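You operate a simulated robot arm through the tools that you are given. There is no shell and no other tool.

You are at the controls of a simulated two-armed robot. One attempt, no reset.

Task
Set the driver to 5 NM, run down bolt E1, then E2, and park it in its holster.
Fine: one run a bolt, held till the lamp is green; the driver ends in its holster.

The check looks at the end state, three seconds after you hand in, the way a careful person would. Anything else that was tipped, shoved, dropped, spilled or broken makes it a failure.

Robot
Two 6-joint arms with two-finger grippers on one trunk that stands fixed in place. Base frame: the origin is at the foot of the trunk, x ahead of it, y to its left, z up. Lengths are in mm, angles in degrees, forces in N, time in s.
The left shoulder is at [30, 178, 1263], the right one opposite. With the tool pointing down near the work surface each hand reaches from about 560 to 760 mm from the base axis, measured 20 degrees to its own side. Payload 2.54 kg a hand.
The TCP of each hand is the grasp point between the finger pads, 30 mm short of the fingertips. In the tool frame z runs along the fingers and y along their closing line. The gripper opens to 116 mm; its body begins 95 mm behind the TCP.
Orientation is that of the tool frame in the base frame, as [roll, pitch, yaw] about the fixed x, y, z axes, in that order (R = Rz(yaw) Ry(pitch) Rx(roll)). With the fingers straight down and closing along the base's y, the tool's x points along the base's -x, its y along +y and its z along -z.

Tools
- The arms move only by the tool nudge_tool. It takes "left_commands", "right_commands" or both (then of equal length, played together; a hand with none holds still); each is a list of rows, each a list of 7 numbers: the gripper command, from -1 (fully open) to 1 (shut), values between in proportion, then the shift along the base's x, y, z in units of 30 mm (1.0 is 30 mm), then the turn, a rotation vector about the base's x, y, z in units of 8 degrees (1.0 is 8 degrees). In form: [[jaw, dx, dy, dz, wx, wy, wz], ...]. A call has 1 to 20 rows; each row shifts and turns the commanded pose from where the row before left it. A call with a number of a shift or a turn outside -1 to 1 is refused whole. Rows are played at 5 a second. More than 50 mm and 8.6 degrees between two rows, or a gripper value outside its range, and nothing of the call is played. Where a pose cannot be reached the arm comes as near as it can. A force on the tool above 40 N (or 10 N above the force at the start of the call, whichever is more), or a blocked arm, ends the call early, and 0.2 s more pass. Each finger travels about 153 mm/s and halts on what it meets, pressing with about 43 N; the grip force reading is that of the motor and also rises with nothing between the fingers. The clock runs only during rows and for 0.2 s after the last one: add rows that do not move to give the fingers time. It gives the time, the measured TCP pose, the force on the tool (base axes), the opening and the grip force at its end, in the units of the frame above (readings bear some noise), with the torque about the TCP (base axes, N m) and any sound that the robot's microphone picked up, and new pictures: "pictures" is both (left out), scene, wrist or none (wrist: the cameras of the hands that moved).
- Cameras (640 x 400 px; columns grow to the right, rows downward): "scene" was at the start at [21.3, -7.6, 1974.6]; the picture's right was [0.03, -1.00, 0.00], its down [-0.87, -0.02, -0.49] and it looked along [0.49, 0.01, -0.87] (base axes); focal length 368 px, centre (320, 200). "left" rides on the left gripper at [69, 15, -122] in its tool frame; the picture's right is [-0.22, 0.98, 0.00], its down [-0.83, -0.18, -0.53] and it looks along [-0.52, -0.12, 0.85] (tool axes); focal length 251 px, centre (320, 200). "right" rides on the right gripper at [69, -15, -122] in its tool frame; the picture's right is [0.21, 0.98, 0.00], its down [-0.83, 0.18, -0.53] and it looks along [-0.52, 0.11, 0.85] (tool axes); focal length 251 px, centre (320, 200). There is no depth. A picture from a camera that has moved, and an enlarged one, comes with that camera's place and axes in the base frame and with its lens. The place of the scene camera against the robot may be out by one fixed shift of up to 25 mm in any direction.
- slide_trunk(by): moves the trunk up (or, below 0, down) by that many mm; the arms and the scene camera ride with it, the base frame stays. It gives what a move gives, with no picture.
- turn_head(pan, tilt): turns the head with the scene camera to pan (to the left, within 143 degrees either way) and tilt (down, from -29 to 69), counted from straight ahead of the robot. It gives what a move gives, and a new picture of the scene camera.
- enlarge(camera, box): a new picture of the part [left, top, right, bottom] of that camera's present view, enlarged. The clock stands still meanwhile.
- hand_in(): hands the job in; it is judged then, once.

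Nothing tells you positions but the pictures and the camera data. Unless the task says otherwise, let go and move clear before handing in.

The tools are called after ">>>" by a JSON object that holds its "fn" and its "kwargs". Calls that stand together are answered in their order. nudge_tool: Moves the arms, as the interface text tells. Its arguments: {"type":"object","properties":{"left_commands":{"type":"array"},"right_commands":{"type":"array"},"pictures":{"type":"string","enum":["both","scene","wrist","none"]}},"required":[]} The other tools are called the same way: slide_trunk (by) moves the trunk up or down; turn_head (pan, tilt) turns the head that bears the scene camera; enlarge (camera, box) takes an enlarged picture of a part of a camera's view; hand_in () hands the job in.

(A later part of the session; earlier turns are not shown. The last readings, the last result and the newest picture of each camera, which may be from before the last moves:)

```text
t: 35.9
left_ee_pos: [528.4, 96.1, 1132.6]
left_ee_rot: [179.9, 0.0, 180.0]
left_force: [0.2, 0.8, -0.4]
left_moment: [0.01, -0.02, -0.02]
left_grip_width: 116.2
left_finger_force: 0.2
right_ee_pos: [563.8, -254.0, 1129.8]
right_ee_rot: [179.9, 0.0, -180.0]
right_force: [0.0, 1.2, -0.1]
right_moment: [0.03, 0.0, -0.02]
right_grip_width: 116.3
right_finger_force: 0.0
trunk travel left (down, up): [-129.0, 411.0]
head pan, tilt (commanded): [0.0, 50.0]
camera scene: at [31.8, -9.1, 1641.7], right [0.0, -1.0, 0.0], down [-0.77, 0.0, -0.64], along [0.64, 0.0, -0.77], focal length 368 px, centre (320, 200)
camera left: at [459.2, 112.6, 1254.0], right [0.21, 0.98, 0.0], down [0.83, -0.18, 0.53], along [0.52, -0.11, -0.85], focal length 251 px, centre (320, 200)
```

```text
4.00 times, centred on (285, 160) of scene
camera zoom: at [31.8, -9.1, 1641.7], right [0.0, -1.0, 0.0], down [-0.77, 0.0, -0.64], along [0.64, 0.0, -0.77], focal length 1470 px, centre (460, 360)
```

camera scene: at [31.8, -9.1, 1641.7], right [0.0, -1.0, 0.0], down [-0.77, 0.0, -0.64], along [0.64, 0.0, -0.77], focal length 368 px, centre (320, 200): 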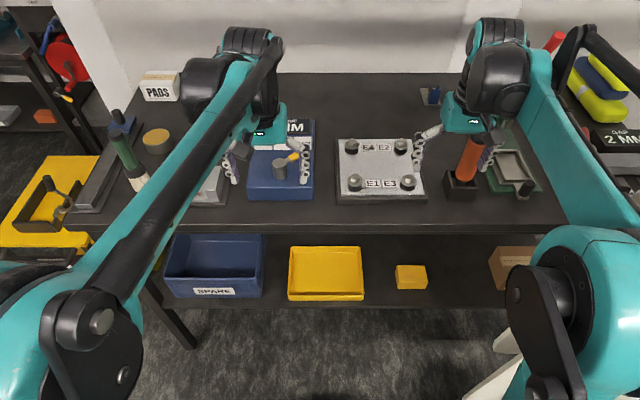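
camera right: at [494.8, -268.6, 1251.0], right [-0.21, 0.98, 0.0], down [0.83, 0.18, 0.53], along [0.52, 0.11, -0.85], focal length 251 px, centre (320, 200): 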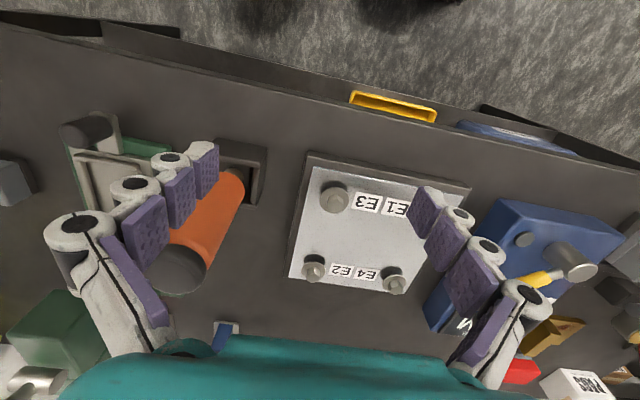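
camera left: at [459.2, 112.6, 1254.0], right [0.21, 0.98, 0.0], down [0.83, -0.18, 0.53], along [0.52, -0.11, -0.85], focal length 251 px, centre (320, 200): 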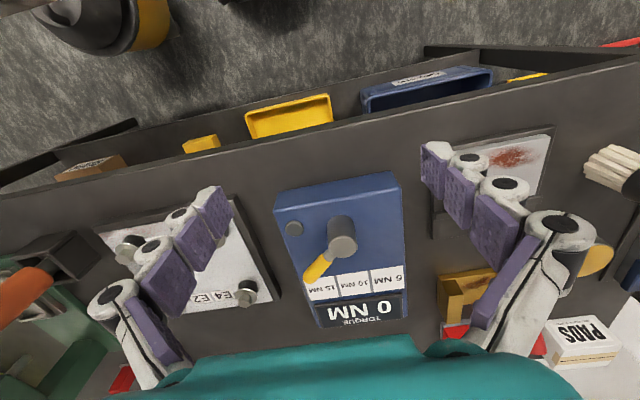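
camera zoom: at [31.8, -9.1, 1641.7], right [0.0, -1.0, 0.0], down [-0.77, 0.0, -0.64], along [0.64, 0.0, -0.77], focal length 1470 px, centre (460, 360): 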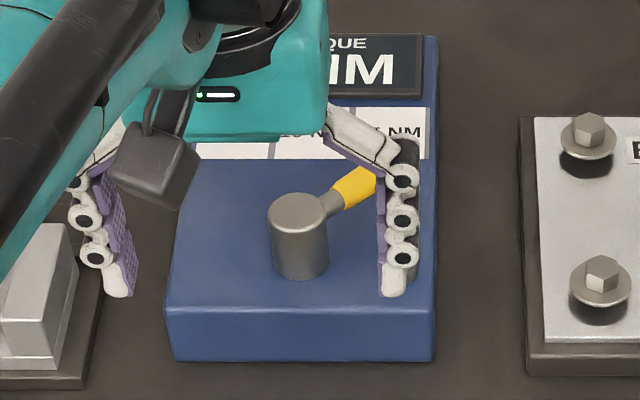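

The views agree well: the knob axis is at (658,96) with its top at z 1038, the lever points at about -44°, and the lamp is at (649,37). The 5, 10 and 15 labels lie at about +24°, 0° and -23° from the knob, so I'll bring the left hand over the lever, turned to straddle it, with the jaw half closed.

>>> {"fn": "nudge_tool", "kwargs": {"left_commands": [[0.1, 0.71, -0.16, -0.05, 0, 0, -0.6875], [0.1, 0.71, -0.16, -0.05, 0, 0, -0.6875], [0.1, 0.71, -0.16, -0.05, 0, 0, -0.6875], [0.1, 0.71, -0.16, -0.05, 0, 0, -0.6875], [0.1, 0.71, -0.16, -0.05, 0, 0, -0.6875], [0.1, 0.71, -0.16, -0.05, 0, 0, -0.6875], [0.1, 0.71, -0.16, -0.05, 0, 0, -0.6875], [0.1, 0.71, -0.16, -0.05, 0, 0, -0.6875], [0.1, 0, 0, 0, 0, 0, 0]], "pictures": "both"}}

>>> {"fn": "enlarge", "kwargs": {"camera": "left", "box": [200, 100, 460, 300]}}

>>> {"fn": "enlarge", "kwargs": {"camera": "right", "box": [460, 170, 640, 300]}}

```text
t: 37.9
left_ee_pos: [700.1, 58.0, 1120.5]
left_ee_rot: [-179.9, 0.0, 135.9]
left_force: [0.2, 0.0, 0.6]
left_moment: [-0.03, -0.02, 0.01]
left_grip_width: 52.0
left_finger_force: 0.1
right_ee_pos: [562.2, -253.9, 1130.0]
right_ee_rot: [179.8, 0.1, 179.9]
right_force: [0.3, 0.5, 0.0]
right_moment: [0.03, -0.01, -0.02]
right_grip_width: 116.3
right_finger_force: 0.0
trunk travel left (down, up): [-129.0, 411.0]
head pan, tilt (commanded): [0.0, 50.0]
camera scene: at [31.5, -9.3, 1641.8], right [0.0, -1.0, 0.0], down [-0.77, 0.0, -0.64], along [0.64, 0.0, -0.77], focal length 368 px, centre (320, 200)
camera left: at [660.1, 117.0, 1241.3], right [0.83, 0.55, 0.0], down [0.47, -0.71, 0.53], along [0.29, -0.44, -0.85], focal length 251 px, centre (320, 200)
```

scene: 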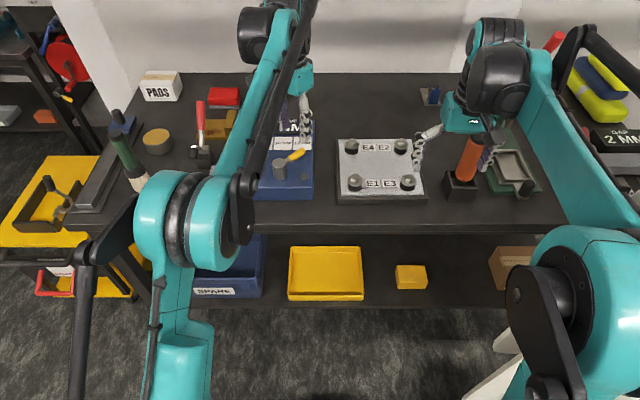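
left: 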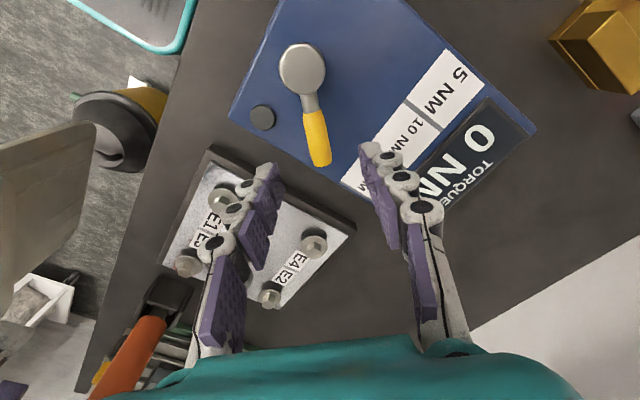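

```text
2.00 times, centred on (330, 200) of left
camera zoom: at [660.1, 117.0, 1241.3], right [0.83, 0.55, 0.0], down [0.47, -0.71, 0.53], along [0.29, -0.44, -0.85], focal length 503 px, centre (300, 200)
```

zoom: 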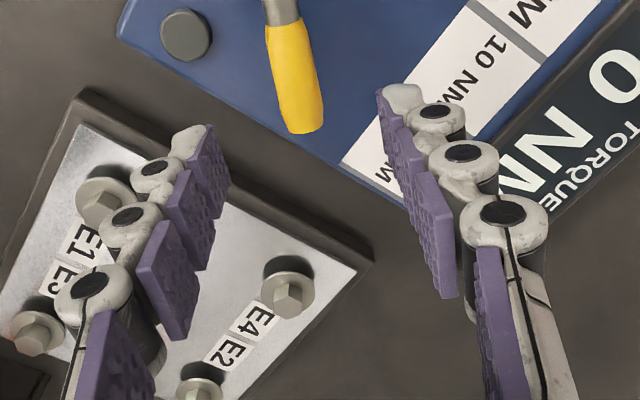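

```text
3.08 times, centred on (550, 235) of right
camera zoom: at [494.3, -268.9, 1251.3], right [-0.21, 0.98, 0.0], down [0.83, 0.18, 0.53], along [0.52, 0.11, -0.85], focal length 774 px, centre (-388, 92)
```

zoom: 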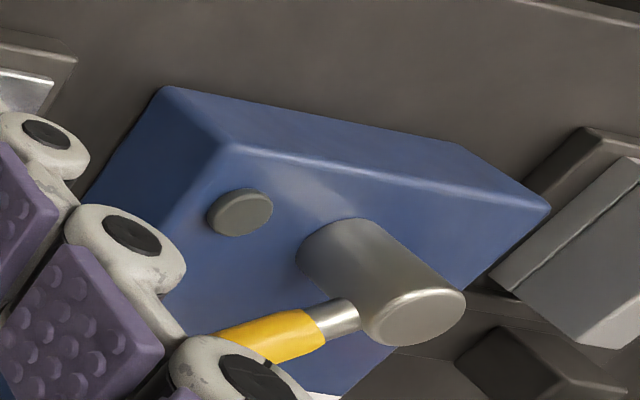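

The lever runs from the knob at (658,97) to a tip near (712,40), and the open fingers straddle it. I'll descend until the fingertips are just above the box top, still open.

>>> {"fn": "nudge_tool", "kwargs": {"left_commands": [[0.1, 0, 0, -0.8, 0, 0, 0], [0.1, 0, 0, -0.8, 0, 0, 0], [0.1, 0, 0, -0.6, 0, 0, 0], [0.1, 0, 0, -0.4, 0, 0, 0], [0.1, 0, 0, -0.2, 0, 0, 0], [0.1, 0, 0, 0, 0, 0, 0]], "pictures": "both"}}

>>> {"fn": "enlarge", "kwargs": {"camera": "left", "box": [220, 80, 440, 260]}}

>>> {"fn": "enlarge", "kwargs": {"camera": "right", "box": [460, 170, 640, 300]}}

```text
t: 39.3
left_ee_pos: [699.4, 57.8, 1034.3]
left_ee_rot: [180.0, -0.1, 135.9]
left_force: [-0.7, -0.4, -0.8]
left_moment: [0.01, -0.04, -0.03]
left_grip_width: 52.1
left_finger_force: 0.0
right_ee_pos: [562.8, -254.6, 1129.2]
right_ee_rot: [179.9, -0.2, 180.0]
right_force: [0.1, 0.4, 0.3]
right_moment: [-0.01, -0.01, -0.02]
right_grip_width: 116.0
right_finger_force: 0.2
trunk travel left (down, up): [-129.0, 411.0]
head pan, tilt (commanded): [0.0, 50.0]
camera scene: at [32.2, -9.4, 1641.7], right [0.0, -1.0, 0.0], down [-0.77, 0.0, -0.64], along [0.64, 0.0, -0.77], focal length 368 px, centre (320, 200)
camera left: at [659.9, 117.6, 1156.2], right [0.83, 0.55, 0.0], down [0.47, -0.7, 0.53], along [0.29, -0.44, -0.85], focal length 251 px, centre (320, 200)
```

scene: 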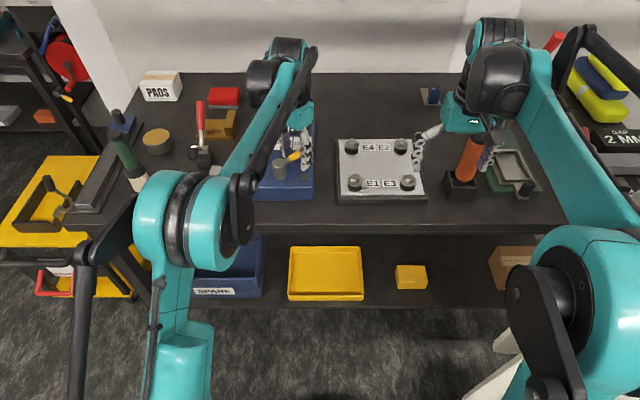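
left: 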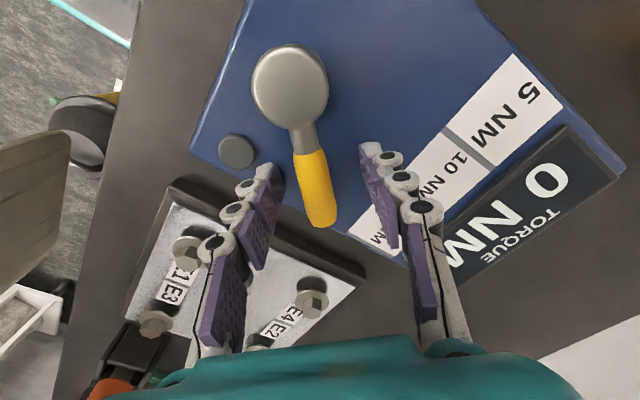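

```text
2.22 times, centred on (330, 170) of left
camera zoom: at [659.9, 117.6, 1156.2], right [0.83, 0.55, 0.0], down [0.47, -0.7, 0.53], along [0.29, -0.44, -0.85], focal length 559 px, centre (298, 267)
```

zoom: 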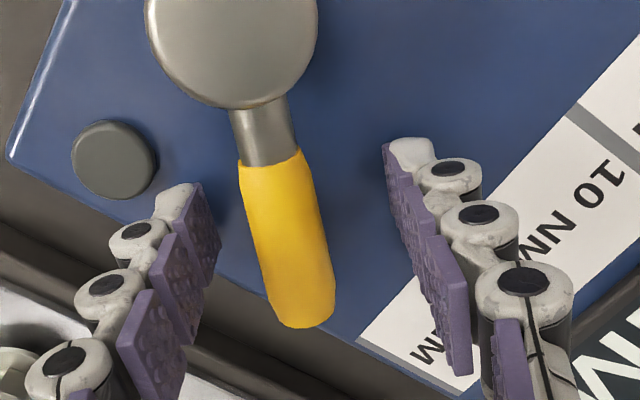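

```text
3.08 times, centred on (550, 235) of right
camera zoom: at [494.9, -269.0, 1251.0], right [-0.21, 0.98, 0.0], down [0.83, 0.18, 0.53], along [0.52, 0.11, -0.85], focal length 774 px, centre (-388, 92)
```

zoom: 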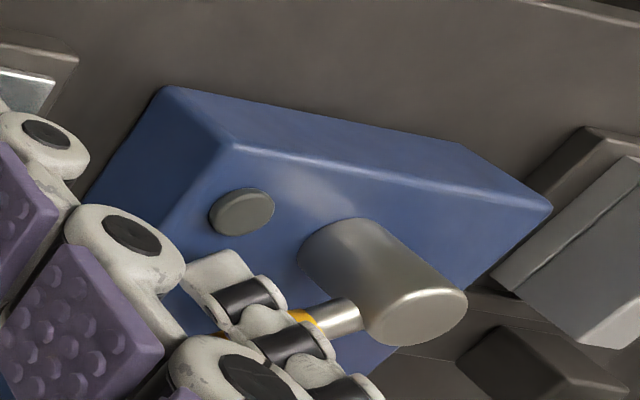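

The lever lies between the fingers, with the tips below lever level and above the box. I'll close the jaw to just wider than the lever, so it guides the lever without squeezing it.

>>> {"fn": "nudge_tool", "kwargs": {"left_commands": [[0.55, 0, 0, 0, 0, 0, 0], [0.55, 0, 0, 0, 0, 0, 0], [0.58, 0, 0, 0, 0, 0, 0]], "pictures": "wrist"}}

>>> {"fn": "enlarge", "kwargs": {"camera": "left", "box": [220, 80, 440, 260]}}

```text
t: 40.1
left_ee_pos: [699.8, 58.0, 1034.3]
left_ee_rot: [-179.9, -0.1, 136.0]
left_force: [-1.4, -0.2, -0.7]
left_moment: [-0.01, 0.03, 0.03]
left_grip_width: 25.3
left_finger_force: 0.8
right_ee_pos: [564.3, -254.9, 1130.2]
right_ee_rot: [179.9, 0.0, 179.8]
right_force: [0.2, -0.3, 0.1]
right_moment: [-0.03, -0.01, -0.01]
right_grip_width: 116.1
right_finger_force: 0.0
trunk travel left (down, up): [-129.0, 411.0]
head pan, tilt (commanded): [0.0, 50.0]
camera left: at [659.7, 117.4, 1156.3], right [0.83, 0.55, 0.0], down [0.47, -0.7, 0.53], along [0.29, -0.44, -0.85], focal length 251 px, centre (320, 200)
```

left: 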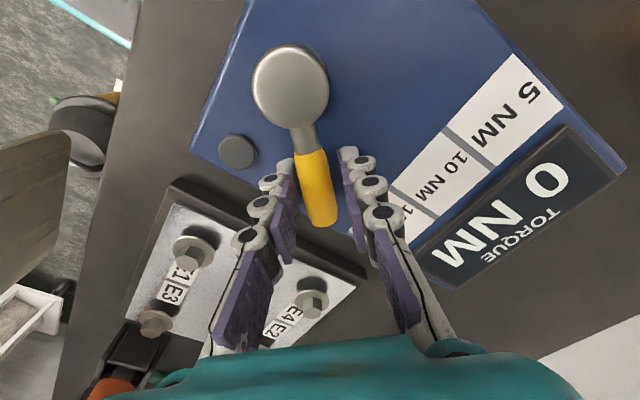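

```text
2.22 times, centred on (330, 170) of left
camera zoom: at [659.7, 117.4, 1156.3], right [0.83, 0.55, 0.0], down [0.47, -0.7, 0.53], along [0.29, -0.44, -0.85], focal length 559 px, centre (298, 267)
```

zoom: 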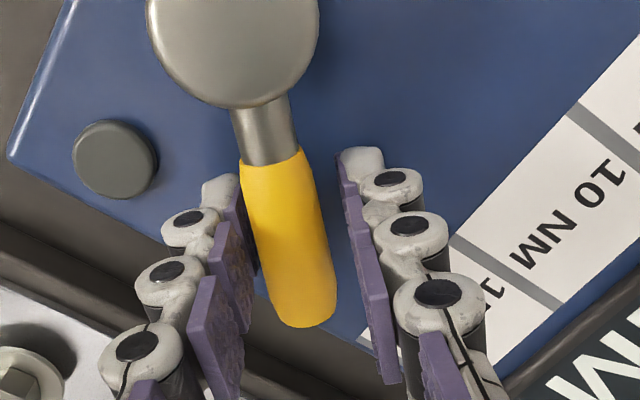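

The lever is guided between the pads. I'll sweep it counterclockwise on an arc around the knob by 20° and watch the force, the display and any click.

>>> {"fn": "nudge_tool", "kwargs": {"left_commands": [[0.58, 0.088, 0.101, 0, 0, 0, 0.5], [0.58, 0.081, 0.107, 0, 0, 0, 0.5], [0.58, 0.073, 0.112, 0, 0, 0, 0.5], [0.58, 0.065, 0.117, 0, 0, 0, 0.5], [0.58, 0.057, 0.121, 0, 0, 0, 0.5], [0.58, 0, 0, 0, 0, 0, 0]], "pictures": "both"}}

>>> {"fn": "enlarge", "kwargs": {"camera": "left", "box": [220, 60, 500, 260]}}

```text
t: 41.5
left_ee_pos: [710.7, 75.0, 1036.0]
left_ee_rot: [180.0, 0.1, 156.1]
left_force: [-1.8, -3.7, 1.4]
left_moment: [-0.02, 0.04, 0.06]
left_grip_width: 26.9
left_finger_force: 2.4
right_ee_pos: [563.0, -255.2, 1130.4]
right_ee_rot: [179.9, 0.1, 179.9]
right_force: [0.4, -0.4, -0.1]
right_moment: [0.01, 0.0, 0.0]
right_grip_width: 116.2
right_finger_force: 0.0
trunk travel left (down, up): [-129.0, 411.0]
head pan, tilt (commanded): [0.0, 50.0]
camera scene: at [31.7, -10.0, 1641.7], right [0.0, -1.0, 0.0], down [-0.77, 0.0, -0.64], along [0.64, 0.0, -0.77], focal length 368 px, centre (320, 200)
camera left: at [653.1, 118.1, 1157.2], right [0.59, 0.81, 0.0], down [0.68, -0.5, 0.53], along [0.43, -0.32, -0.85], focal length 251 px, centre (320, 200)
```

scene: 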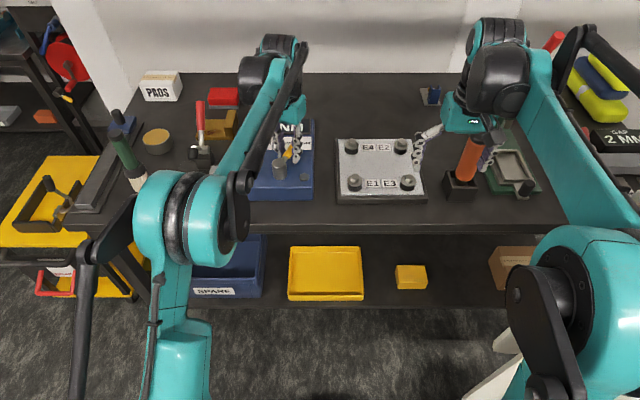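
left: 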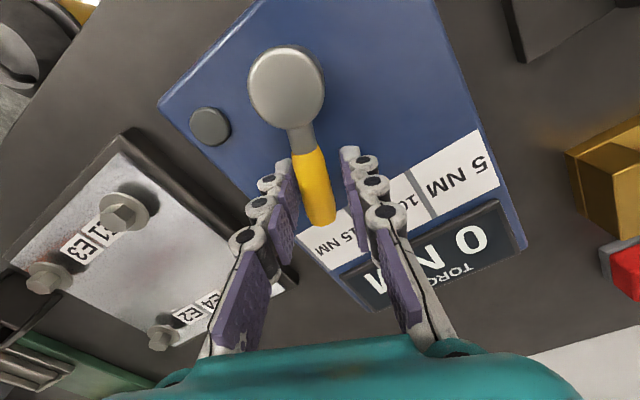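

```text
2.00 times, centred on (360, 160) of left
camera zoom: at [653.1, 118.1, 1157.2], right [0.59, 0.81, 0.0], down [0.68, -0.5, 0.53], along [0.43, -0.32, -0.85], focal length 503 px, centre (240, 280)
```

zoom: 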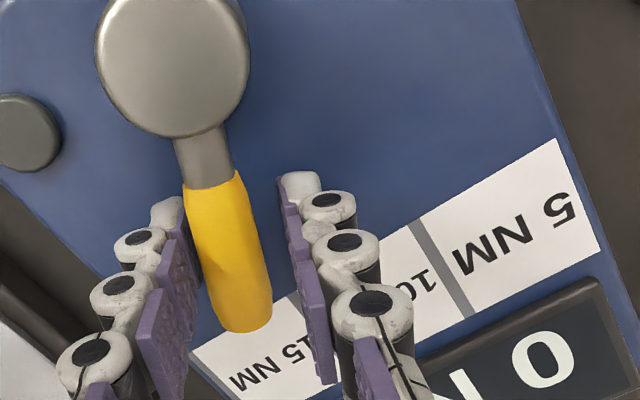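

The lever follows with under 4 N and now points at the 15 NM label; the display still reads 0. I'll continue the arc to about 0° (the 10 NM label) and look again.

>>> {"fn": "nudge_tool", "kwargs": {"left_commands": [[0.58, 0.049, 0.125, 0, 0, 0, 0.5], [0.58, 0.039, 0.128, 0, 0, 0, 0.5], [0.58, 0.031, 0.13, 0, 0, 0, 0.5], [0.58, 0.022, 0.132, 0, 0, 0, 0.5], [0.58, 0.012, 0.133, 0, 0, 0, 0.5], [0.58, 0.003, 0.134, 0, 0, 0, 0.5], [0.58, 0, 0, 0, 0, 0, 0]], "pictures": "both"}}

>>> {"fn": "enlarge", "kwargs": {"camera": "left", "box": [220, 60, 500, 260]}}

>>> {"fn": "enlarge", "kwargs": {"camera": "scene", "box": [230, 90, 350, 210]}}

```text
t: 43.1
left_ee_pos: [714.9, 98.3, 1036.3]
left_ee_rot: [179.9, 0.0, 180.0]
left_force: [0.3, -4.2, 1.1]
left_moment: [-0.03, 0.06, -0.01]
left_grip_width: 26.7
left_finger_force: 1.7
right_ee_pos: [561.9, -254.4, 1129.5]
right_ee_rot: [179.9, 0.0, 179.8]
right_force: [0.6, 0.2, -1.0]
right_moment: [0.01, 0.01, -0.02]
right_grip_width: 116.5
right_finger_force: 0.0
trunk travel left (down, up): [-129.0, 411.0]
head pan, tilt (commanded): [0.0, 50.0]
camera scene: at [32.1, -10.0, 1641.7], right [0.0, -1.0, 0.0], down [-0.77, 0.0, -0.64], along [0.64, 0.0, -0.77], focal length 368 px, centre (320, 200)
camera left: at [645.4, 114.2, 1157.6], right [0.21, 0.98, 0.0], down [0.83, -0.18, 0.53], along [0.52, -0.11, -0.85], focal length 251 px, centre (320, 200)
```

scene: 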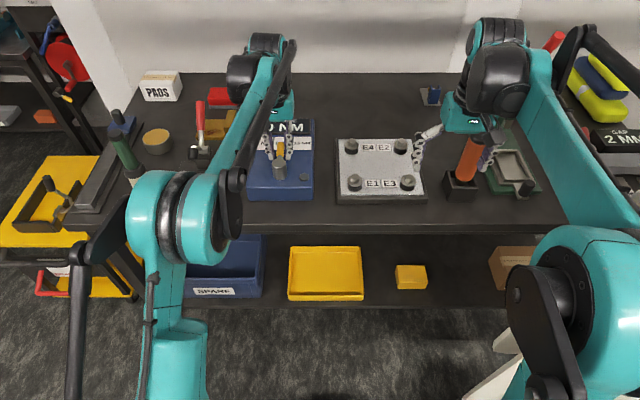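
left: 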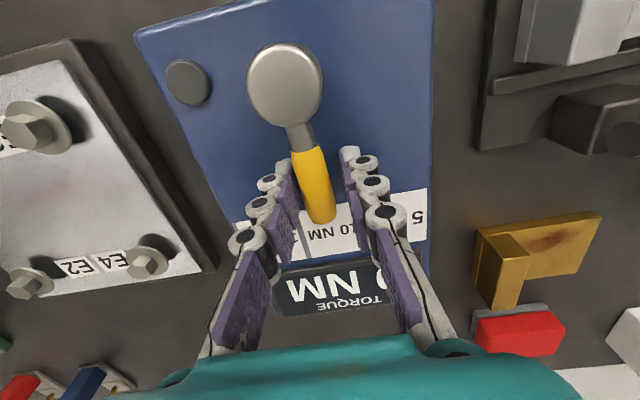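

```text
2.00 times, centred on (360, 160) of left
camera zoom: at [645.4, 114.2, 1157.6], right [0.21, 0.98, 0.0], down [0.83, -0.18, 0.53], along [0.52, -0.11, -0.85], focal length 503 px, centre (240, 280)
```

zoom: 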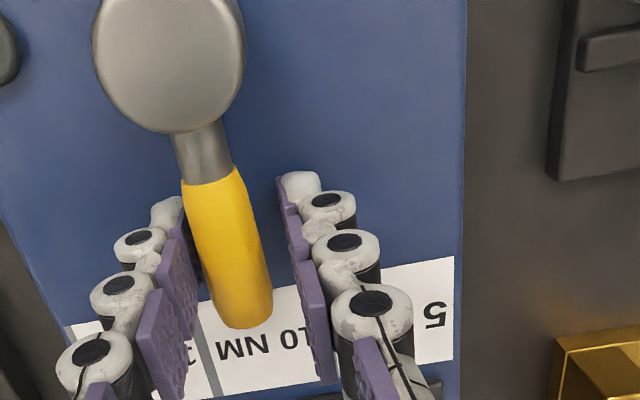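

```text
3.33 times, centred on (290, 150) of scene
camera zoom: at [32.1, -10.0, 1641.7], right [0.0, -1.0, 0.0], down [-0.77, 0.0, -0.64], along [0.64, 0.0, -0.77], focal length 1225 px, centre (420, 367)
```

zoom: 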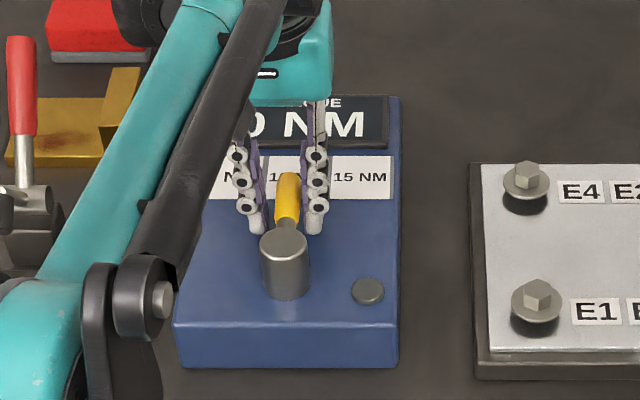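

The lever now points at 10 NM and the display still reads 0 NM, so the display seems to show measured torque, not the setting. I'll carry on to the 5 NM label at about +24°.

>>> {"fn": "nudge_tool", "kwargs": {"left_commands": [[0.58, -0.006, 0.134, 0, 0, 0, 0.5], [0.58, -0.016, 0.133, 0, 0, 0, 0.5], [0.58, -0.025, 0.132, 0, 0, 0, 0.5], [0.58, -0.034, 0.13, 0, 0, 0, 0.5], [0.58, -0.043, 0.127, 0, 0, 0, 0.5], [0.58, -0.052, 0.124, 0, 0, 0, 0.5], [0.58, 0, 0, 0, 0, 0, 0]], "pictures": "both"}}

>>> {"fn": "enlarge", "kwargs": {"camera": "left", "box": [200, 60, 480, 260]}}

>>> {"fn": "enlarge", "kwargs": {"camera": "scene", "box": [230, 90, 350, 210]}}

```text
t: 44.7
left_ee_pos: [709.6, 122.6, 1035.6]
left_ee_rot: [180.0, -0.1, -155.9]
left_force: [1.1, -3.3, 0.8]
left_moment: [-0.01, 0.03, 0.02]
left_grip_width: 26.7
left_finger_force: 2.0
right_ee_pos: [564.0, -254.7, 1130.0]
right_ee_rot: [179.9, -0.1, 179.8]
right_force: [0.1, 1.1, -1.0]
right_moment: [0.01, 0.01, -0.02]
right_grip_width: 115.9
right_finger_force: 0.0
trunk travel left (down, up): [-129.0, 411.0]
head pan, tilt (commanded): [0.0, 50.0]
camera scene: at [32.3, -10.0, 1641.7], right [0.0, -1.0, 0.0], down [-0.77, 0.0, -0.64], along [0.64, 0.0, -0.77], focal length 368 px, centre (320, 200)
camera left: at [640.7, 108.9, 1157.3], right [-0.2, 0.98, 0.0], down [0.83, 0.17, 0.53], along [0.52, 0.11, -0.85], focal length 251 px, centre (320, 200)
```

scene: 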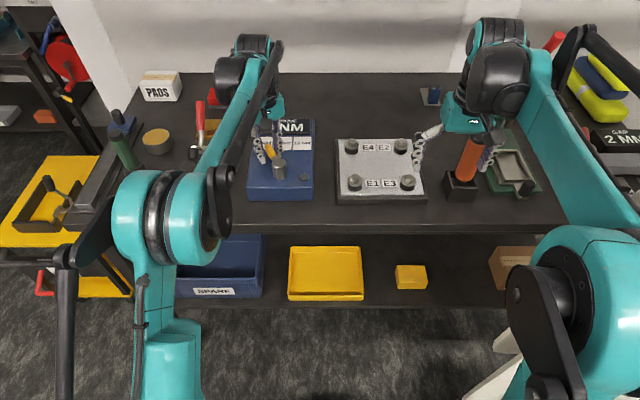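
left: 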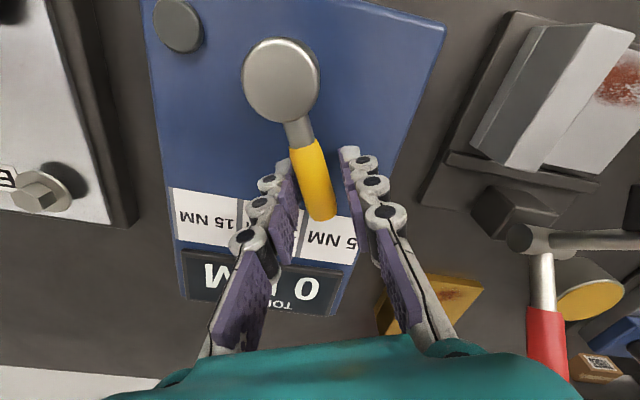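

```text
2.00 times, centred on (340, 160) of left
camera zoom: at [640.7, 108.9, 1157.3], right [-0.2, 0.98, 0.0], down [0.83, 0.17, 0.53], along [0.52, 0.11, -0.85], focal length 503 px, centre (280, 280)
```

zoom: 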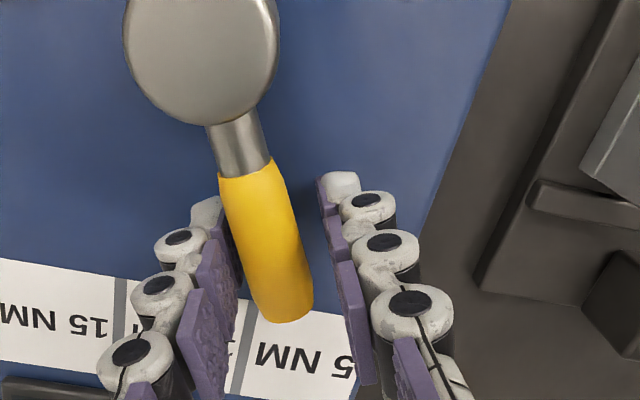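

```text
3.33 times, centred on (290, 150) of scene
camera zoom: at [32.3, -10.0, 1641.7], right [0.0, -1.0, 0.0], down [-0.77, 0.0, -0.64], along [0.64, 0.0, -0.77], focal length 1225 px, centre (420, 367)
```

zoom: 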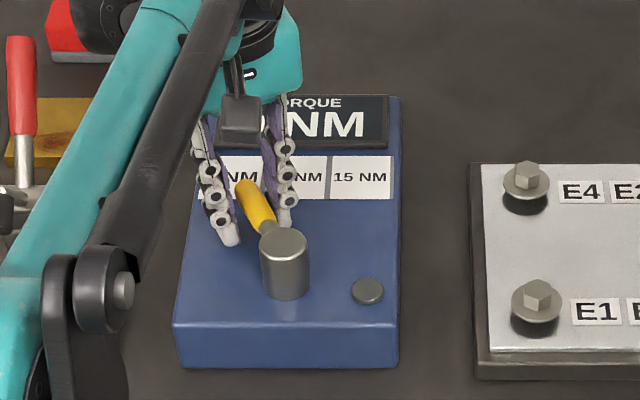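

The lever points at +24°, straight at the centre of the 5 NM label. I'll open the fingers without moving the hand and see whether the lever stays there and what the display says.

>>> {"fn": "nudge_tool", "kwargs": {"left_commands": [[0.3, 0, 0, 0, 0, 0, 0], [0.1, 0, 0, 0, 0, 0, 0], [0.1, 0, 0, 0, 0, 0, 0], [0.1, 0, 0, 0, 0, 0, 0]], "pictures": "wrist"}}

>>> {"fn": "enlarge", "kwargs": {"camera": "left", "box": [180, 40, 460, 300]}}

```text
t: 45.7
left_ee_pos: [711.4, 122.8, 1037.0]
left_ee_rot: [179.9, -0.1, -156.0]
left_force: [-0.3, -2.0, -0.6]
left_moment: [-0.03, 0.03, -0.01]
left_grip_width: 52.4
left_finger_force: 0.1
right_ee_pos: [563.5, -253.8, 1129.6]
right_ee_rot: [179.8, -0.1, 180.0]
right_force: [-0.1, 0.3, -0.3]
right_moment: [0.01, 0.0, 0.0]
right_grip_width: 116.0
right_finger_force: 0.0
trunk travel left (down, up): [-129.0, 411.0]
head pan, tilt (commanded): [0.0, 50.0]
camera left: at [640.7, 109.3, 1157.3], right [-0.2, 0.98, 0.0], down [0.83, 0.17, 0.53], along [0.52, 0.11, -0.85], focal length 251 px, centre (320, 200)
```

left: 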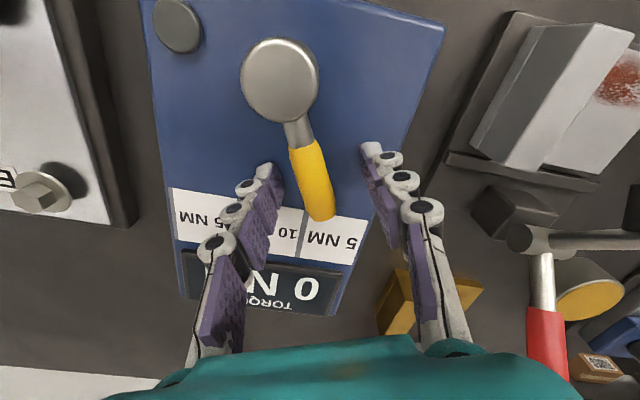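

```text
1.54 times, centred on (320, 170) of left
camera zoom: at [640.7, 109.3, 1157.3], right [-0.2, 0.98, 0.0], down [0.83, 0.17, 0.53], along [0.52, 0.11, -0.85], focal length 387 px, centre (320, 246)
```

zoom: 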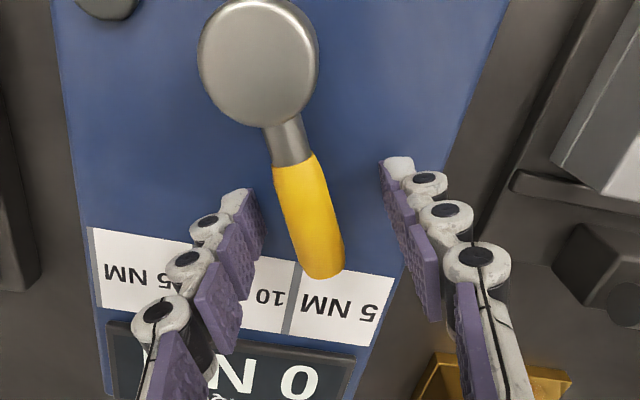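

The lever stays where I left it by friction, with no detent felt and the display still at 0. Since it started at about -45°, I'll feel whether the lever has an end stop on this side by moving it on gently and watching the force.

>>> {"fn": "nudge_tool", "kwargs": {"left_commands": [[0.58, 0, 0, 0, 0, 0, 0], [0.58, 0, 0, 0, 0, 0, 0], [0.58, -0.061, 0.12, 0, 0, 0, 0.5], [0.58, -0.069, 0.116, 0, 0, 0, 0.5], [0.58, -0.077, 0.111, 0, 0, 0, 0.5], [0.58, 0, 0, 0, 0, 0, 0]], "pictures": "wrist"}}

>>> {"fn": "enlarge", "kwargs": {"camera": "left", "box": [180, 40, 460, 300]}}

```text
t: 47.1
left_ee_pos: [703.9, 133.3, 1034.1]
left_ee_rot: [179.9, 0.0, -144.0]
left_force: [0.7, -4.1, -0.4]
left_moment: [-0.06, 0.01, 0.04]
left_grip_width: 26.7
left_finger_force: 1.5
right_ee_pos: [563.5, -254.5, 1129.0]
right_ee_rot: [179.9, -0.1, 179.9]
right_force: [0.7, -0.1, -0.3]
right_moment: [-0.02, 0.01, 0.0]
right_grip_width: 116.1
right_finger_force: 0.1
trunk travel left (down, up): [-129.0, 411.0]
head pan, tilt (commanded): [0.0, 50.0]
camera left: at [639.0, 105.1, 1156.4], right [-0.4, 0.92, 0.0], down [0.78, 0.34, 0.53], along [0.49, 0.21, -0.85], focal length 251 px, centre (320, 200)
```

left: 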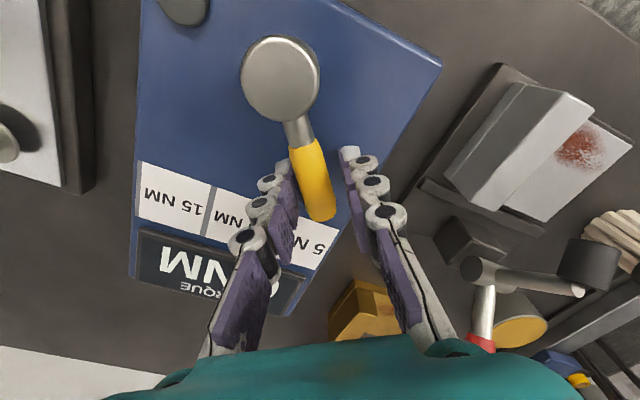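

```text
1.54 times, centred on (320, 170) of left
camera zoom: at [639.0, 105.1, 1156.4], right [-0.4, 0.92, 0.0], down [0.78, 0.34, 0.53], along [0.49, 0.21, -0.85], focal length 387 px, centre (320, 246)
```

zoom: 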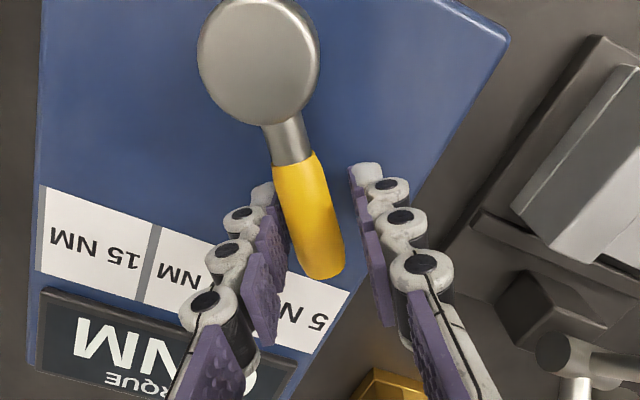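

The lever is at about +36° with the same light friction and no stop yet. I'll go a little further, still watching for a rise in force.

>>> {"fn": "nudge_tool", "kwargs": {"left_commands": [[0.58, -0.088, 0.101, 0, 0, 0, 0.5], [0.58, -0.094, 0.095, 0, 0, 0, 0.5], [0.58, -0.101, 0.088, 0, 0, 0, 0.5], [0.58, 0, 0, 0, 0, 0, 0]], "pictures": "wrist"}}

>>> {"fn": "enlarge", "kwargs": {"camera": "left", "box": [180, 40, 460, 300]}}

```text
t: 48.1
left_ee_pos: [696.6, 140.9, 1035.4]
left_ee_rot: [-180.0, 0.0, -132.0]
left_force: [9.8, -10.4, 2.9]
left_moment: [-0.03, -0.14, -0.11]
left_grip_width: 33.9
left_finger_force: 7.1
right_ee_pos: [564.9, -255.8, 1130.0]
right_ee_rot: [179.8, -0.1, 180.0]
right_force: [-0.3, 0.1, 0.0]
right_moment: [0.02, 0.04, 0.04]
right_grip_width: 116.0
right_finger_force: 0.1
trunk travel left (down, up): [-129.0, 411.0]
head pan, tilt (commanded): [0.0, 50.0]
camera left: at [638.3, 99.7, 1156.6], right [-0.58, 0.81, 0.0], down [0.69, 0.49, 0.53], along [0.43, 0.31, -0.85], focal length 251 px, centre (320, 200)
```

left: 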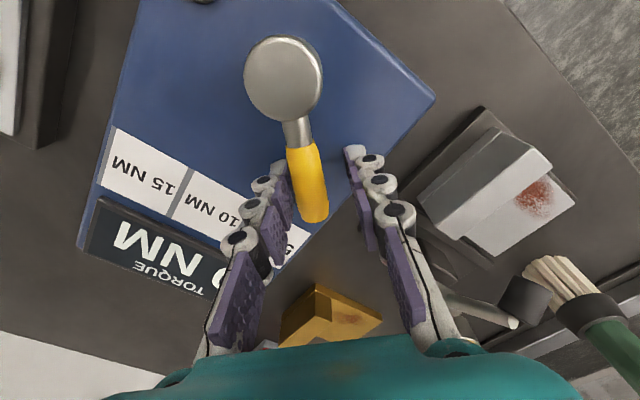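

```text
1.54 times, centred on (320, 170) of left
camera zoom: at [638.3, 99.7, 1156.6], right [-0.58, 0.81, 0.0], down [0.69, 0.49, 0.53], along [0.43, 0.31, -0.85], focal length 387 px, centre (320, 246)
```

zoom: 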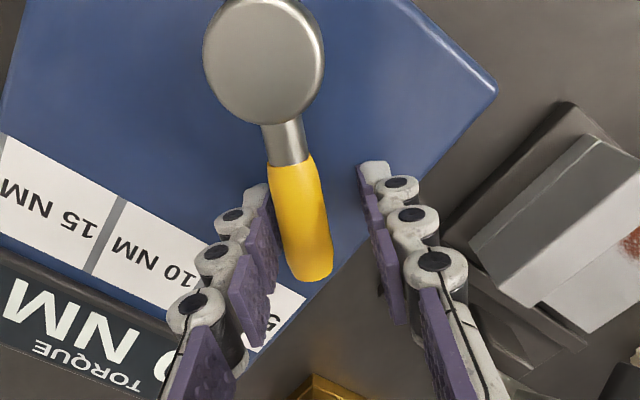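

The force rose to about 14 N at +45°, so the lever runs between stops at ±45°, and it began at the other stop. At +45° its tip lines up with the 5 NM label just as it lined up with 15 NM at the start, so this is the 5 NM position; I'll release and lift straight up.

>>> {"fn": "nudge_tool", "kwargs": {"left_commands": [[0.3, 0, 0, 0, 0, 0, 0], [0.1, 0, 0, 0, 0, 0, 0], [0.1, 0, 0, 0, 0, 0, 0], [0.1, 0, 0, 0.3, 0, 0, 0], [0.1, 0, 0, 0.8, 0, 0, 0], [0.1, 0, 0, 1, 0, 0, 0], [0.1, 0, 0, 1, 0, 0, 0], [0.1, 0, 0, 0, 0, 0, 0]], "pictures": "both"}}

>>> {"fn": "enlarge", "kwargs": {"camera": "left", "box": [160, 20, 460, 260]}}

```text
t: 49.9
left_ee_pos: [695.7, 144.4, 1128.1]
left_ee_rot: [179.9, -0.1, -132.0]
left_force: [-0.4, 0.8, -0.1]
left_moment: [0.03, 0.0, 0.03]
left_grip_width: 52.1
left_finger_force: 0.0
right_ee_pos: [563.2, -252.9, 1130.9]
right_ee_rot: [179.9, -0.1, 179.9]
right_force: [-0.9, 0.8, 1.1]
right_moment: [-0.01, -0.01, -0.03]
right_grip_width: 115.8
right_finger_force: 0.0
trunk travel left (down, up): [-129.0, 411.0]
head pan, tilt (commanded): [0.0, 50.0]
camera scene: at [32.5, -9.3, 1641.7], right [0.0, -1.0, 0.0], down [-0.77, 0.0, -0.64], along [0.64, 0.0, -0.77], focal length 368 px, centre (320, 200)
camera left: at [637.6, 102.8, 1249.2], right [-0.58, 0.81, 0.0], down [0.69, 0.49, 0.53], along [0.43, 0.31, -0.85], focal length 251 px, centre (320, 200)
```

scene: 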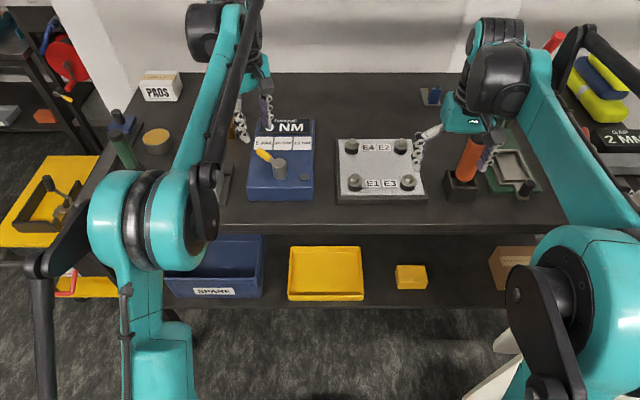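
left: 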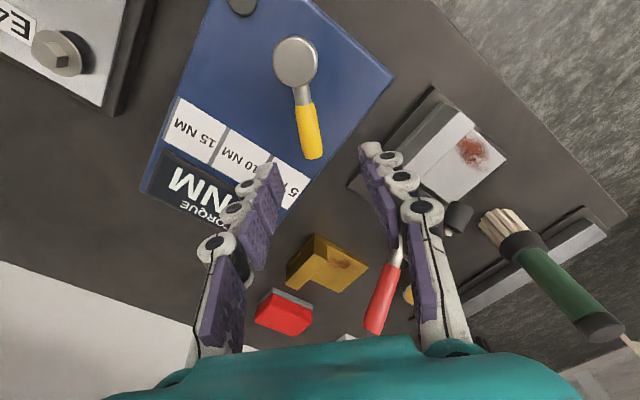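

```text
1.67 times, centred on (310, 140) of left
camera zoom: at [637.6, 102.8, 1249.2], right [-0.58, 0.81, 0.0], down [0.69, 0.49, 0.53], along [0.43, 0.31, -0.85], focal length 419 px, centre (337, 300)
```

zoom: 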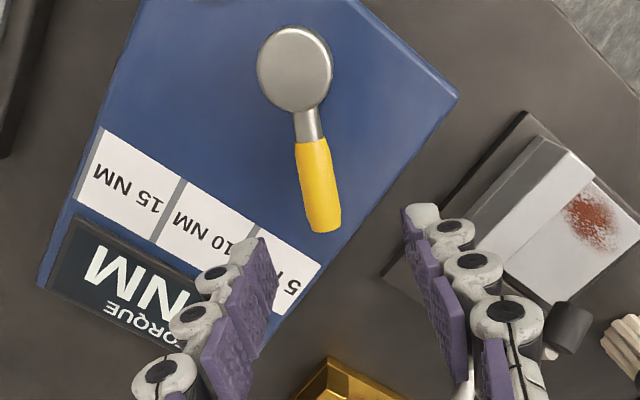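

The lever stayed at the 5 NM stop, and the display in the scene view seems to show something other than 0 now. I'll zoom in to read it.

>>> {"fn": "enlarge", "kwargs": {"camera": "scene", "box": [235, 105, 325, 205]}}

```text
4.00 times, centred on (280, 155) of scene
camera zoom: at [32.5, -9.3, 1641.7], right [0.0, -1.0, 0.0], down [-0.77, 0.0, -0.64], along [0.64, 0.0, -0.77], focal length 1470 px, centre (480, 380)
```

zoom: 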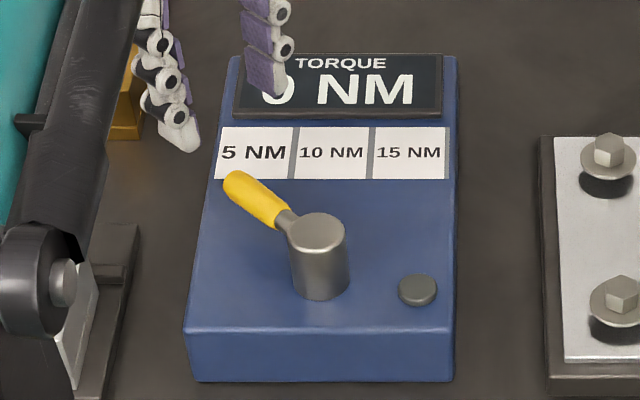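

The lever tip now points squarely at the 5 NM label, and my finger covers part of the display. I'll draw the left hand back clear of the controller, untwisting it, and read the display again.

>>> {"fn": "nudge_tool", "kwargs": {"left_commands": [[0.1, -0.7, 0, 0.1, 0, 0, 0], [0.1, -0.85, 0, 0.1, 0, 0, -1], [0.1, -0.85, 0, 0, 0, 0, -1], [0.1, -0.85, 0, 0, 0, 0, -1], [0.1, -0.85, 0.5, 0, 0, 0, -1], [0.1, -0.85, 0.8, 0, 0, 0, -1], [0.1, -0.5, 0.8, 0, 0, 0, -1], [0.1, 0, 0, 0, 0, 0, 0]], "pictures": "both"}}

>>> {"fn": "enlarge", "kwargs": {"camera": "scene", "box": [235, 105, 325, 205]}}

```text
t: 51.7
left_ee_pos: [531.8, 204.4, 1135.5]
left_ee_rot: [-180.0, -0.1, 179.9]
left_force: [1.0, 0.0, 0.2]
left_moment: [0.01, 0.02, -0.01]
left_grip_width: 52.2
left_finger_force: 0.0
right_ee_pos: [564.2, -254.0, 1129.6]
right_ee_rot: [179.9, 0.0, 180.0]
right_force: [-0.5, -1.0, 0.0]
right_moment: [0.01, 0.03, 0.01]
right_grip_width: 115.8
right_finger_force: 0.1
trunk travel left (down, up): [-129.0, 411.0]
head pan, tilt (commanded): [0.0, 50.0]
camera scene: at [32.4, -9.8, 1641.7], right [0.0, -1.0, 0.0], down [-0.77, 0.0, -0.64], along [0.64, 0.0, -0.77], focal length 368 px, centre (320, 200)
camera left: at [462.7, 220.2, 1256.6], right [0.22, 0.98, 0.0], down [0.83, -0.18, 0.53], along [0.52, -0.12, -0.85], focal length 251 px, centre (320, 200)
```

scene: 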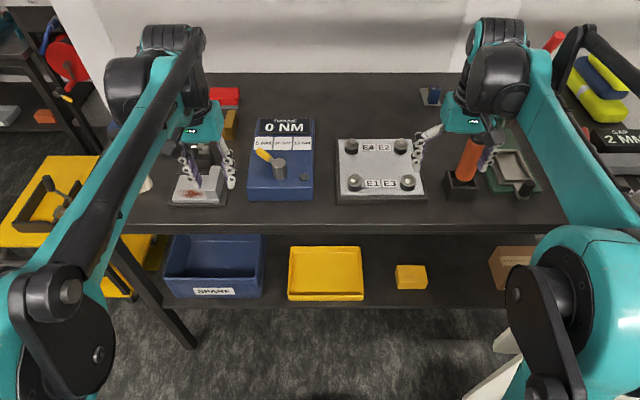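
left: 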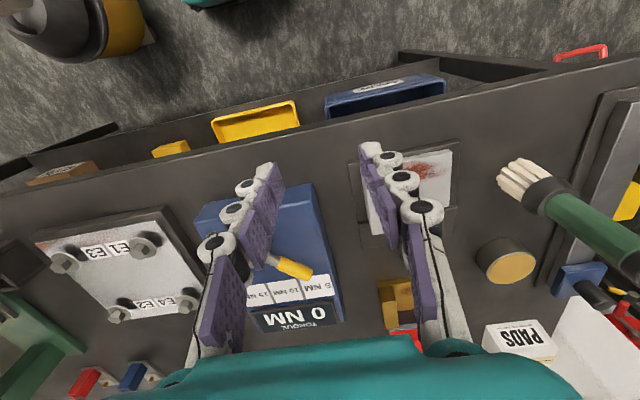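

```text
4.00 times, centred on (280, 155) of scene
camera zoom: at [32.4, -9.8, 1641.7], right [0.0, -1.0, 0.0], down [-0.77, 0.0, -0.64], along [0.64, 0.0, -0.77], focal length 1470 px, centre (480, 380)
```

zoom: 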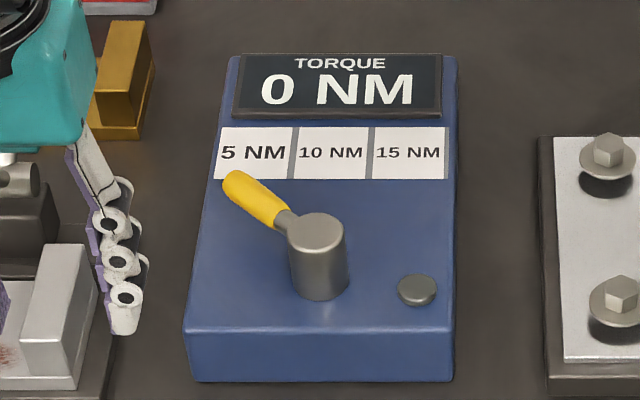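

The controller reads 0 NM with the lever set at 5 NM, and the left hand is clear. Now the driver: I'll move the right hand above its handle at a safe height, with the jaw opened to about 70 mm, and check alignment through the wrist camera.

>>> {"fn": "nudge_tool", "kwargs": {"right_commands": [[-0.2, 0, 0, 0.9, 0, 0, 0], [-0.2, 0, 0, 0.9, 0, 0, 0], [-0.2, 0.75, -0.75, 0, 0, 0, 0], [-0.2, 0.75, -0.75, 0, 0, 0, 0], [-0.2, 0.75, -0.75, 0, 0, 0, 0], [-0.2, 0.65, -0.7, 0, 0, 0, 0], [-0.2, 0, 0, 0, 0, 0, 0]], "pictures": "both"}}

>>> {"fn": "enlarge", "kwargs": {"camera": "right", "box": [200, 80, 440, 260]}}

```text
t: 53.3
left_ee_pos: [532.8, 204.3, 1135.4]
left_ee_rot: [-179.9, 0.0, -179.9]
left_force: [-0.3, -0.1, -0.2]
left_moment: [-0.01, 0.01, -0.01]
left_grip_width: 52.1
left_finger_force: 0.0
right_ee_pos: [649.0, -343.9, 1184.9]
right_ee_rot: [179.9, 0.0, 179.9]
right_force: [0.6, -0.2, 1.4]
right_moment: [-0.01, 0.0, 0.0]
right_grip_width: 69.4
right_finger_force: 0.1
trunk travel left (down, up): [-129.0, 411.0]
head pan, tilt (commanded): [0.0, 50.0]
camera scene: at [31.6, -8.7, 1641.7], right [0.0, -1.0, 0.0], down [-0.77, 0.0, -0.64], along [0.64, 0.0, -0.77], focal length 368 px, centre (320, 200)
camera right: at [582.1, -358.2, 1305.1], right [-0.21, 0.98, 0.0], down [0.83, 0.18, 0.53], along [0.52, 0.11, -0.85], focal length 251 px, centre (320, 200)
```

scene: 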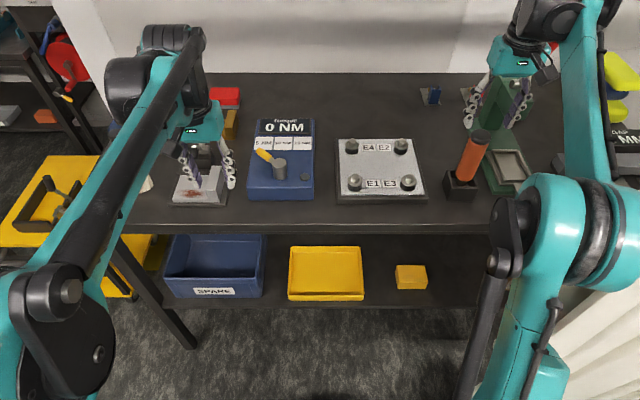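
right: 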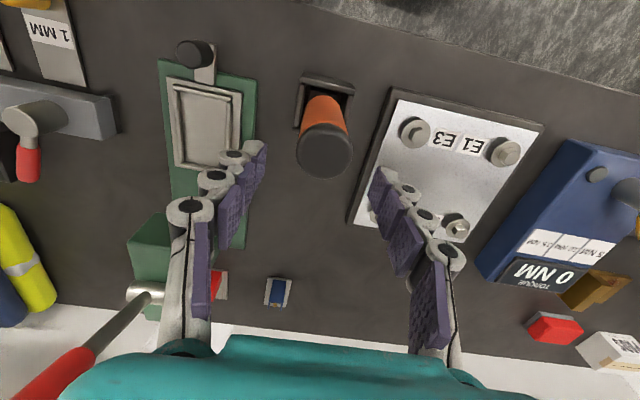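

```text
2.22 times, centred on (320, 170) of right
camera zoom: at [582.1, -358.2, 1305.1], right [-0.21, 0.98, 0.0], down [0.83, 0.18, 0.53], along [0.52, 0.11, -0.85], focal length 559 px, centre (320, 267)
```

zoom: 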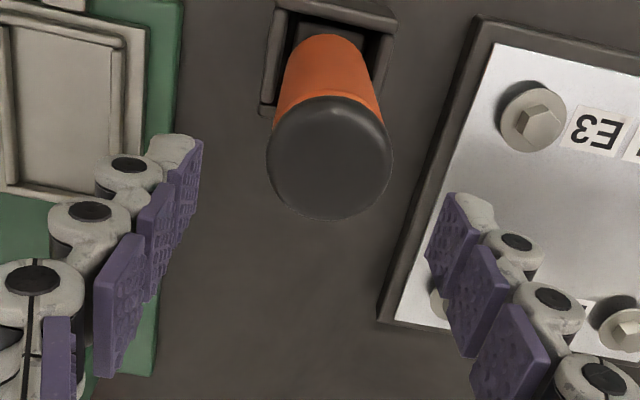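

From above, the driver's axis is at about (651,-340), with the cap about 43 mm across, so I need about 2 mm forward and 4 mm left. I'll correct that and descend with the open fingers on either side of the handle.

>>> {"fn": "nudge_tool", "kwargs": {"right_commands": [[-0.2, 0.067, 0.147, 0, 0, 0, 0], [-0.2, 0, 0, -0.8, 0, 0, 0], [-0.2, 0, 0, -0.8, 0, 0, 0], [-0.2, 0, 0, -0.8, 0, 0, 0], [-0.2, 0, 0, -0.8, 0, 0, 0], [-0.2, 0, 0, -0.6, 0, 0, 0], [-0.2, 0, 0, 0, 0, 0, 0]], "pictures": "both"}}

>>> {"fn": "enlarge", "kwargs": {"camera": "right", "box": [200, 60, 440, 260]}}

>>> {"fn": "enlarge", "kwargs": {"camera": "scene", "box": [420, 90, 580, 210]}}

```text
t: 54.9
left_ee_pos: [533.6, 205.3, 1135.2]
left_ee_rot: [180.0, -0.1, 179.9]
left_force: [-0.6, -0.2, -0.2]
left_moment: [0.0, 0.0, 0.0]
left_grip_width: 52.2
left_finger_force: 0.0
right_ee_pos: [653.4, -338.0, 1071.7]
right_ee_rot: [179.9, -0.1, 179.9]
right_force: [-0.5, 1.2, 0.8]
right_moment: [-0.01, 0.0, -0.01]
right_grip_width: 69.5
right_finger_force: 0.1
trunk travel left (down, up): [-129.0, 411.0]
head pan, tilt (commanded): [0.0, 50.0]
camera scene: at [32.0, -9.2, 1641.7], right [0.0, -1.0, 0.0], down [-0.77, 0.0, -0.64], along [0.64, 0.0, -0.77], focal length 368 px, centre (320, 200)
camera right: at [585.1, -353.3, 1192.8], right [-0.21, 0.98, 0.0], down [0.83, 0.18, 0.53], along [0.52, 0.11, -0.85], focal length 251 px, centre (320, 200)
```

scene: 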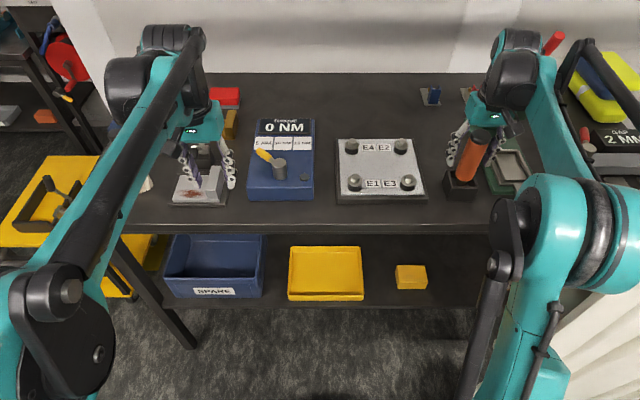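
right: 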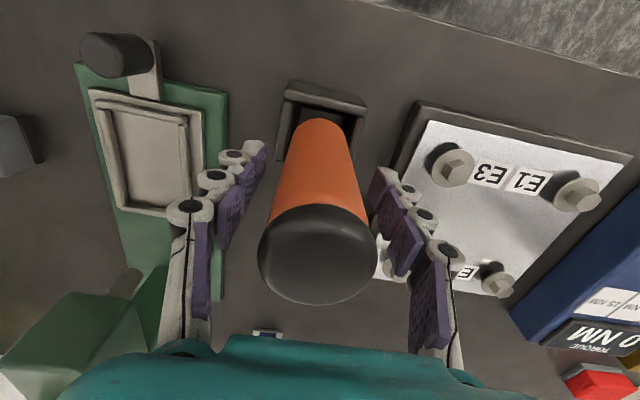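

```text
2.00 times, centred on (320, 160) of right
camera zoom: at [585.1, -353.3, 1192.8], right [-0.21, 0.98, 0.0], down [0.83, 0.18, 0.53], along [0.52, 0.11, -0.85], focal length 503 px, centre (320, 280)
```

zoom: 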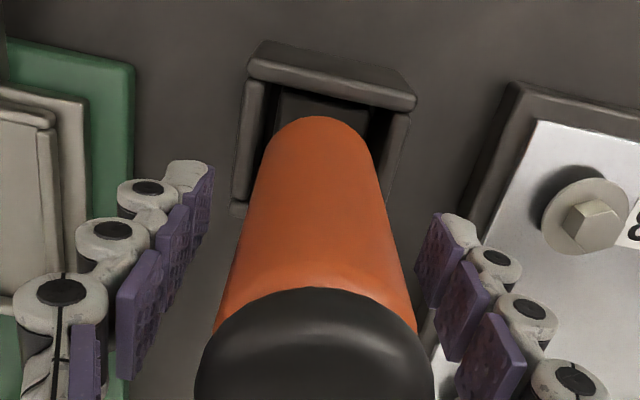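

```text
3.33 times, centred on (500, 150) of scene
camera zoom: at [32.0, -9.2, 1641.7], right [0.0, -1.0, 0.0], down [-0.77, 0.0, -0.64], along [0.64, 0.0, -0.77], focal length 1225 px, centre (-280, 367)
```

zoom: 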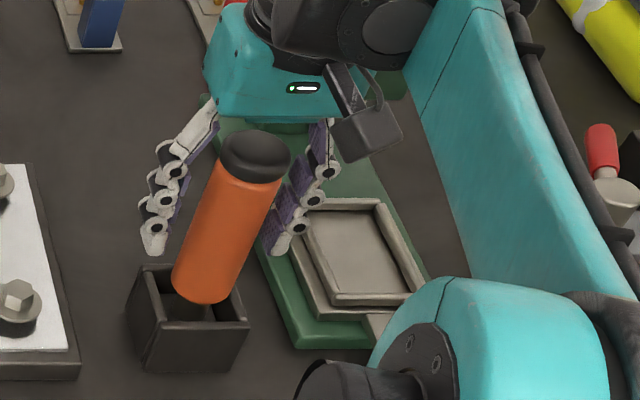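

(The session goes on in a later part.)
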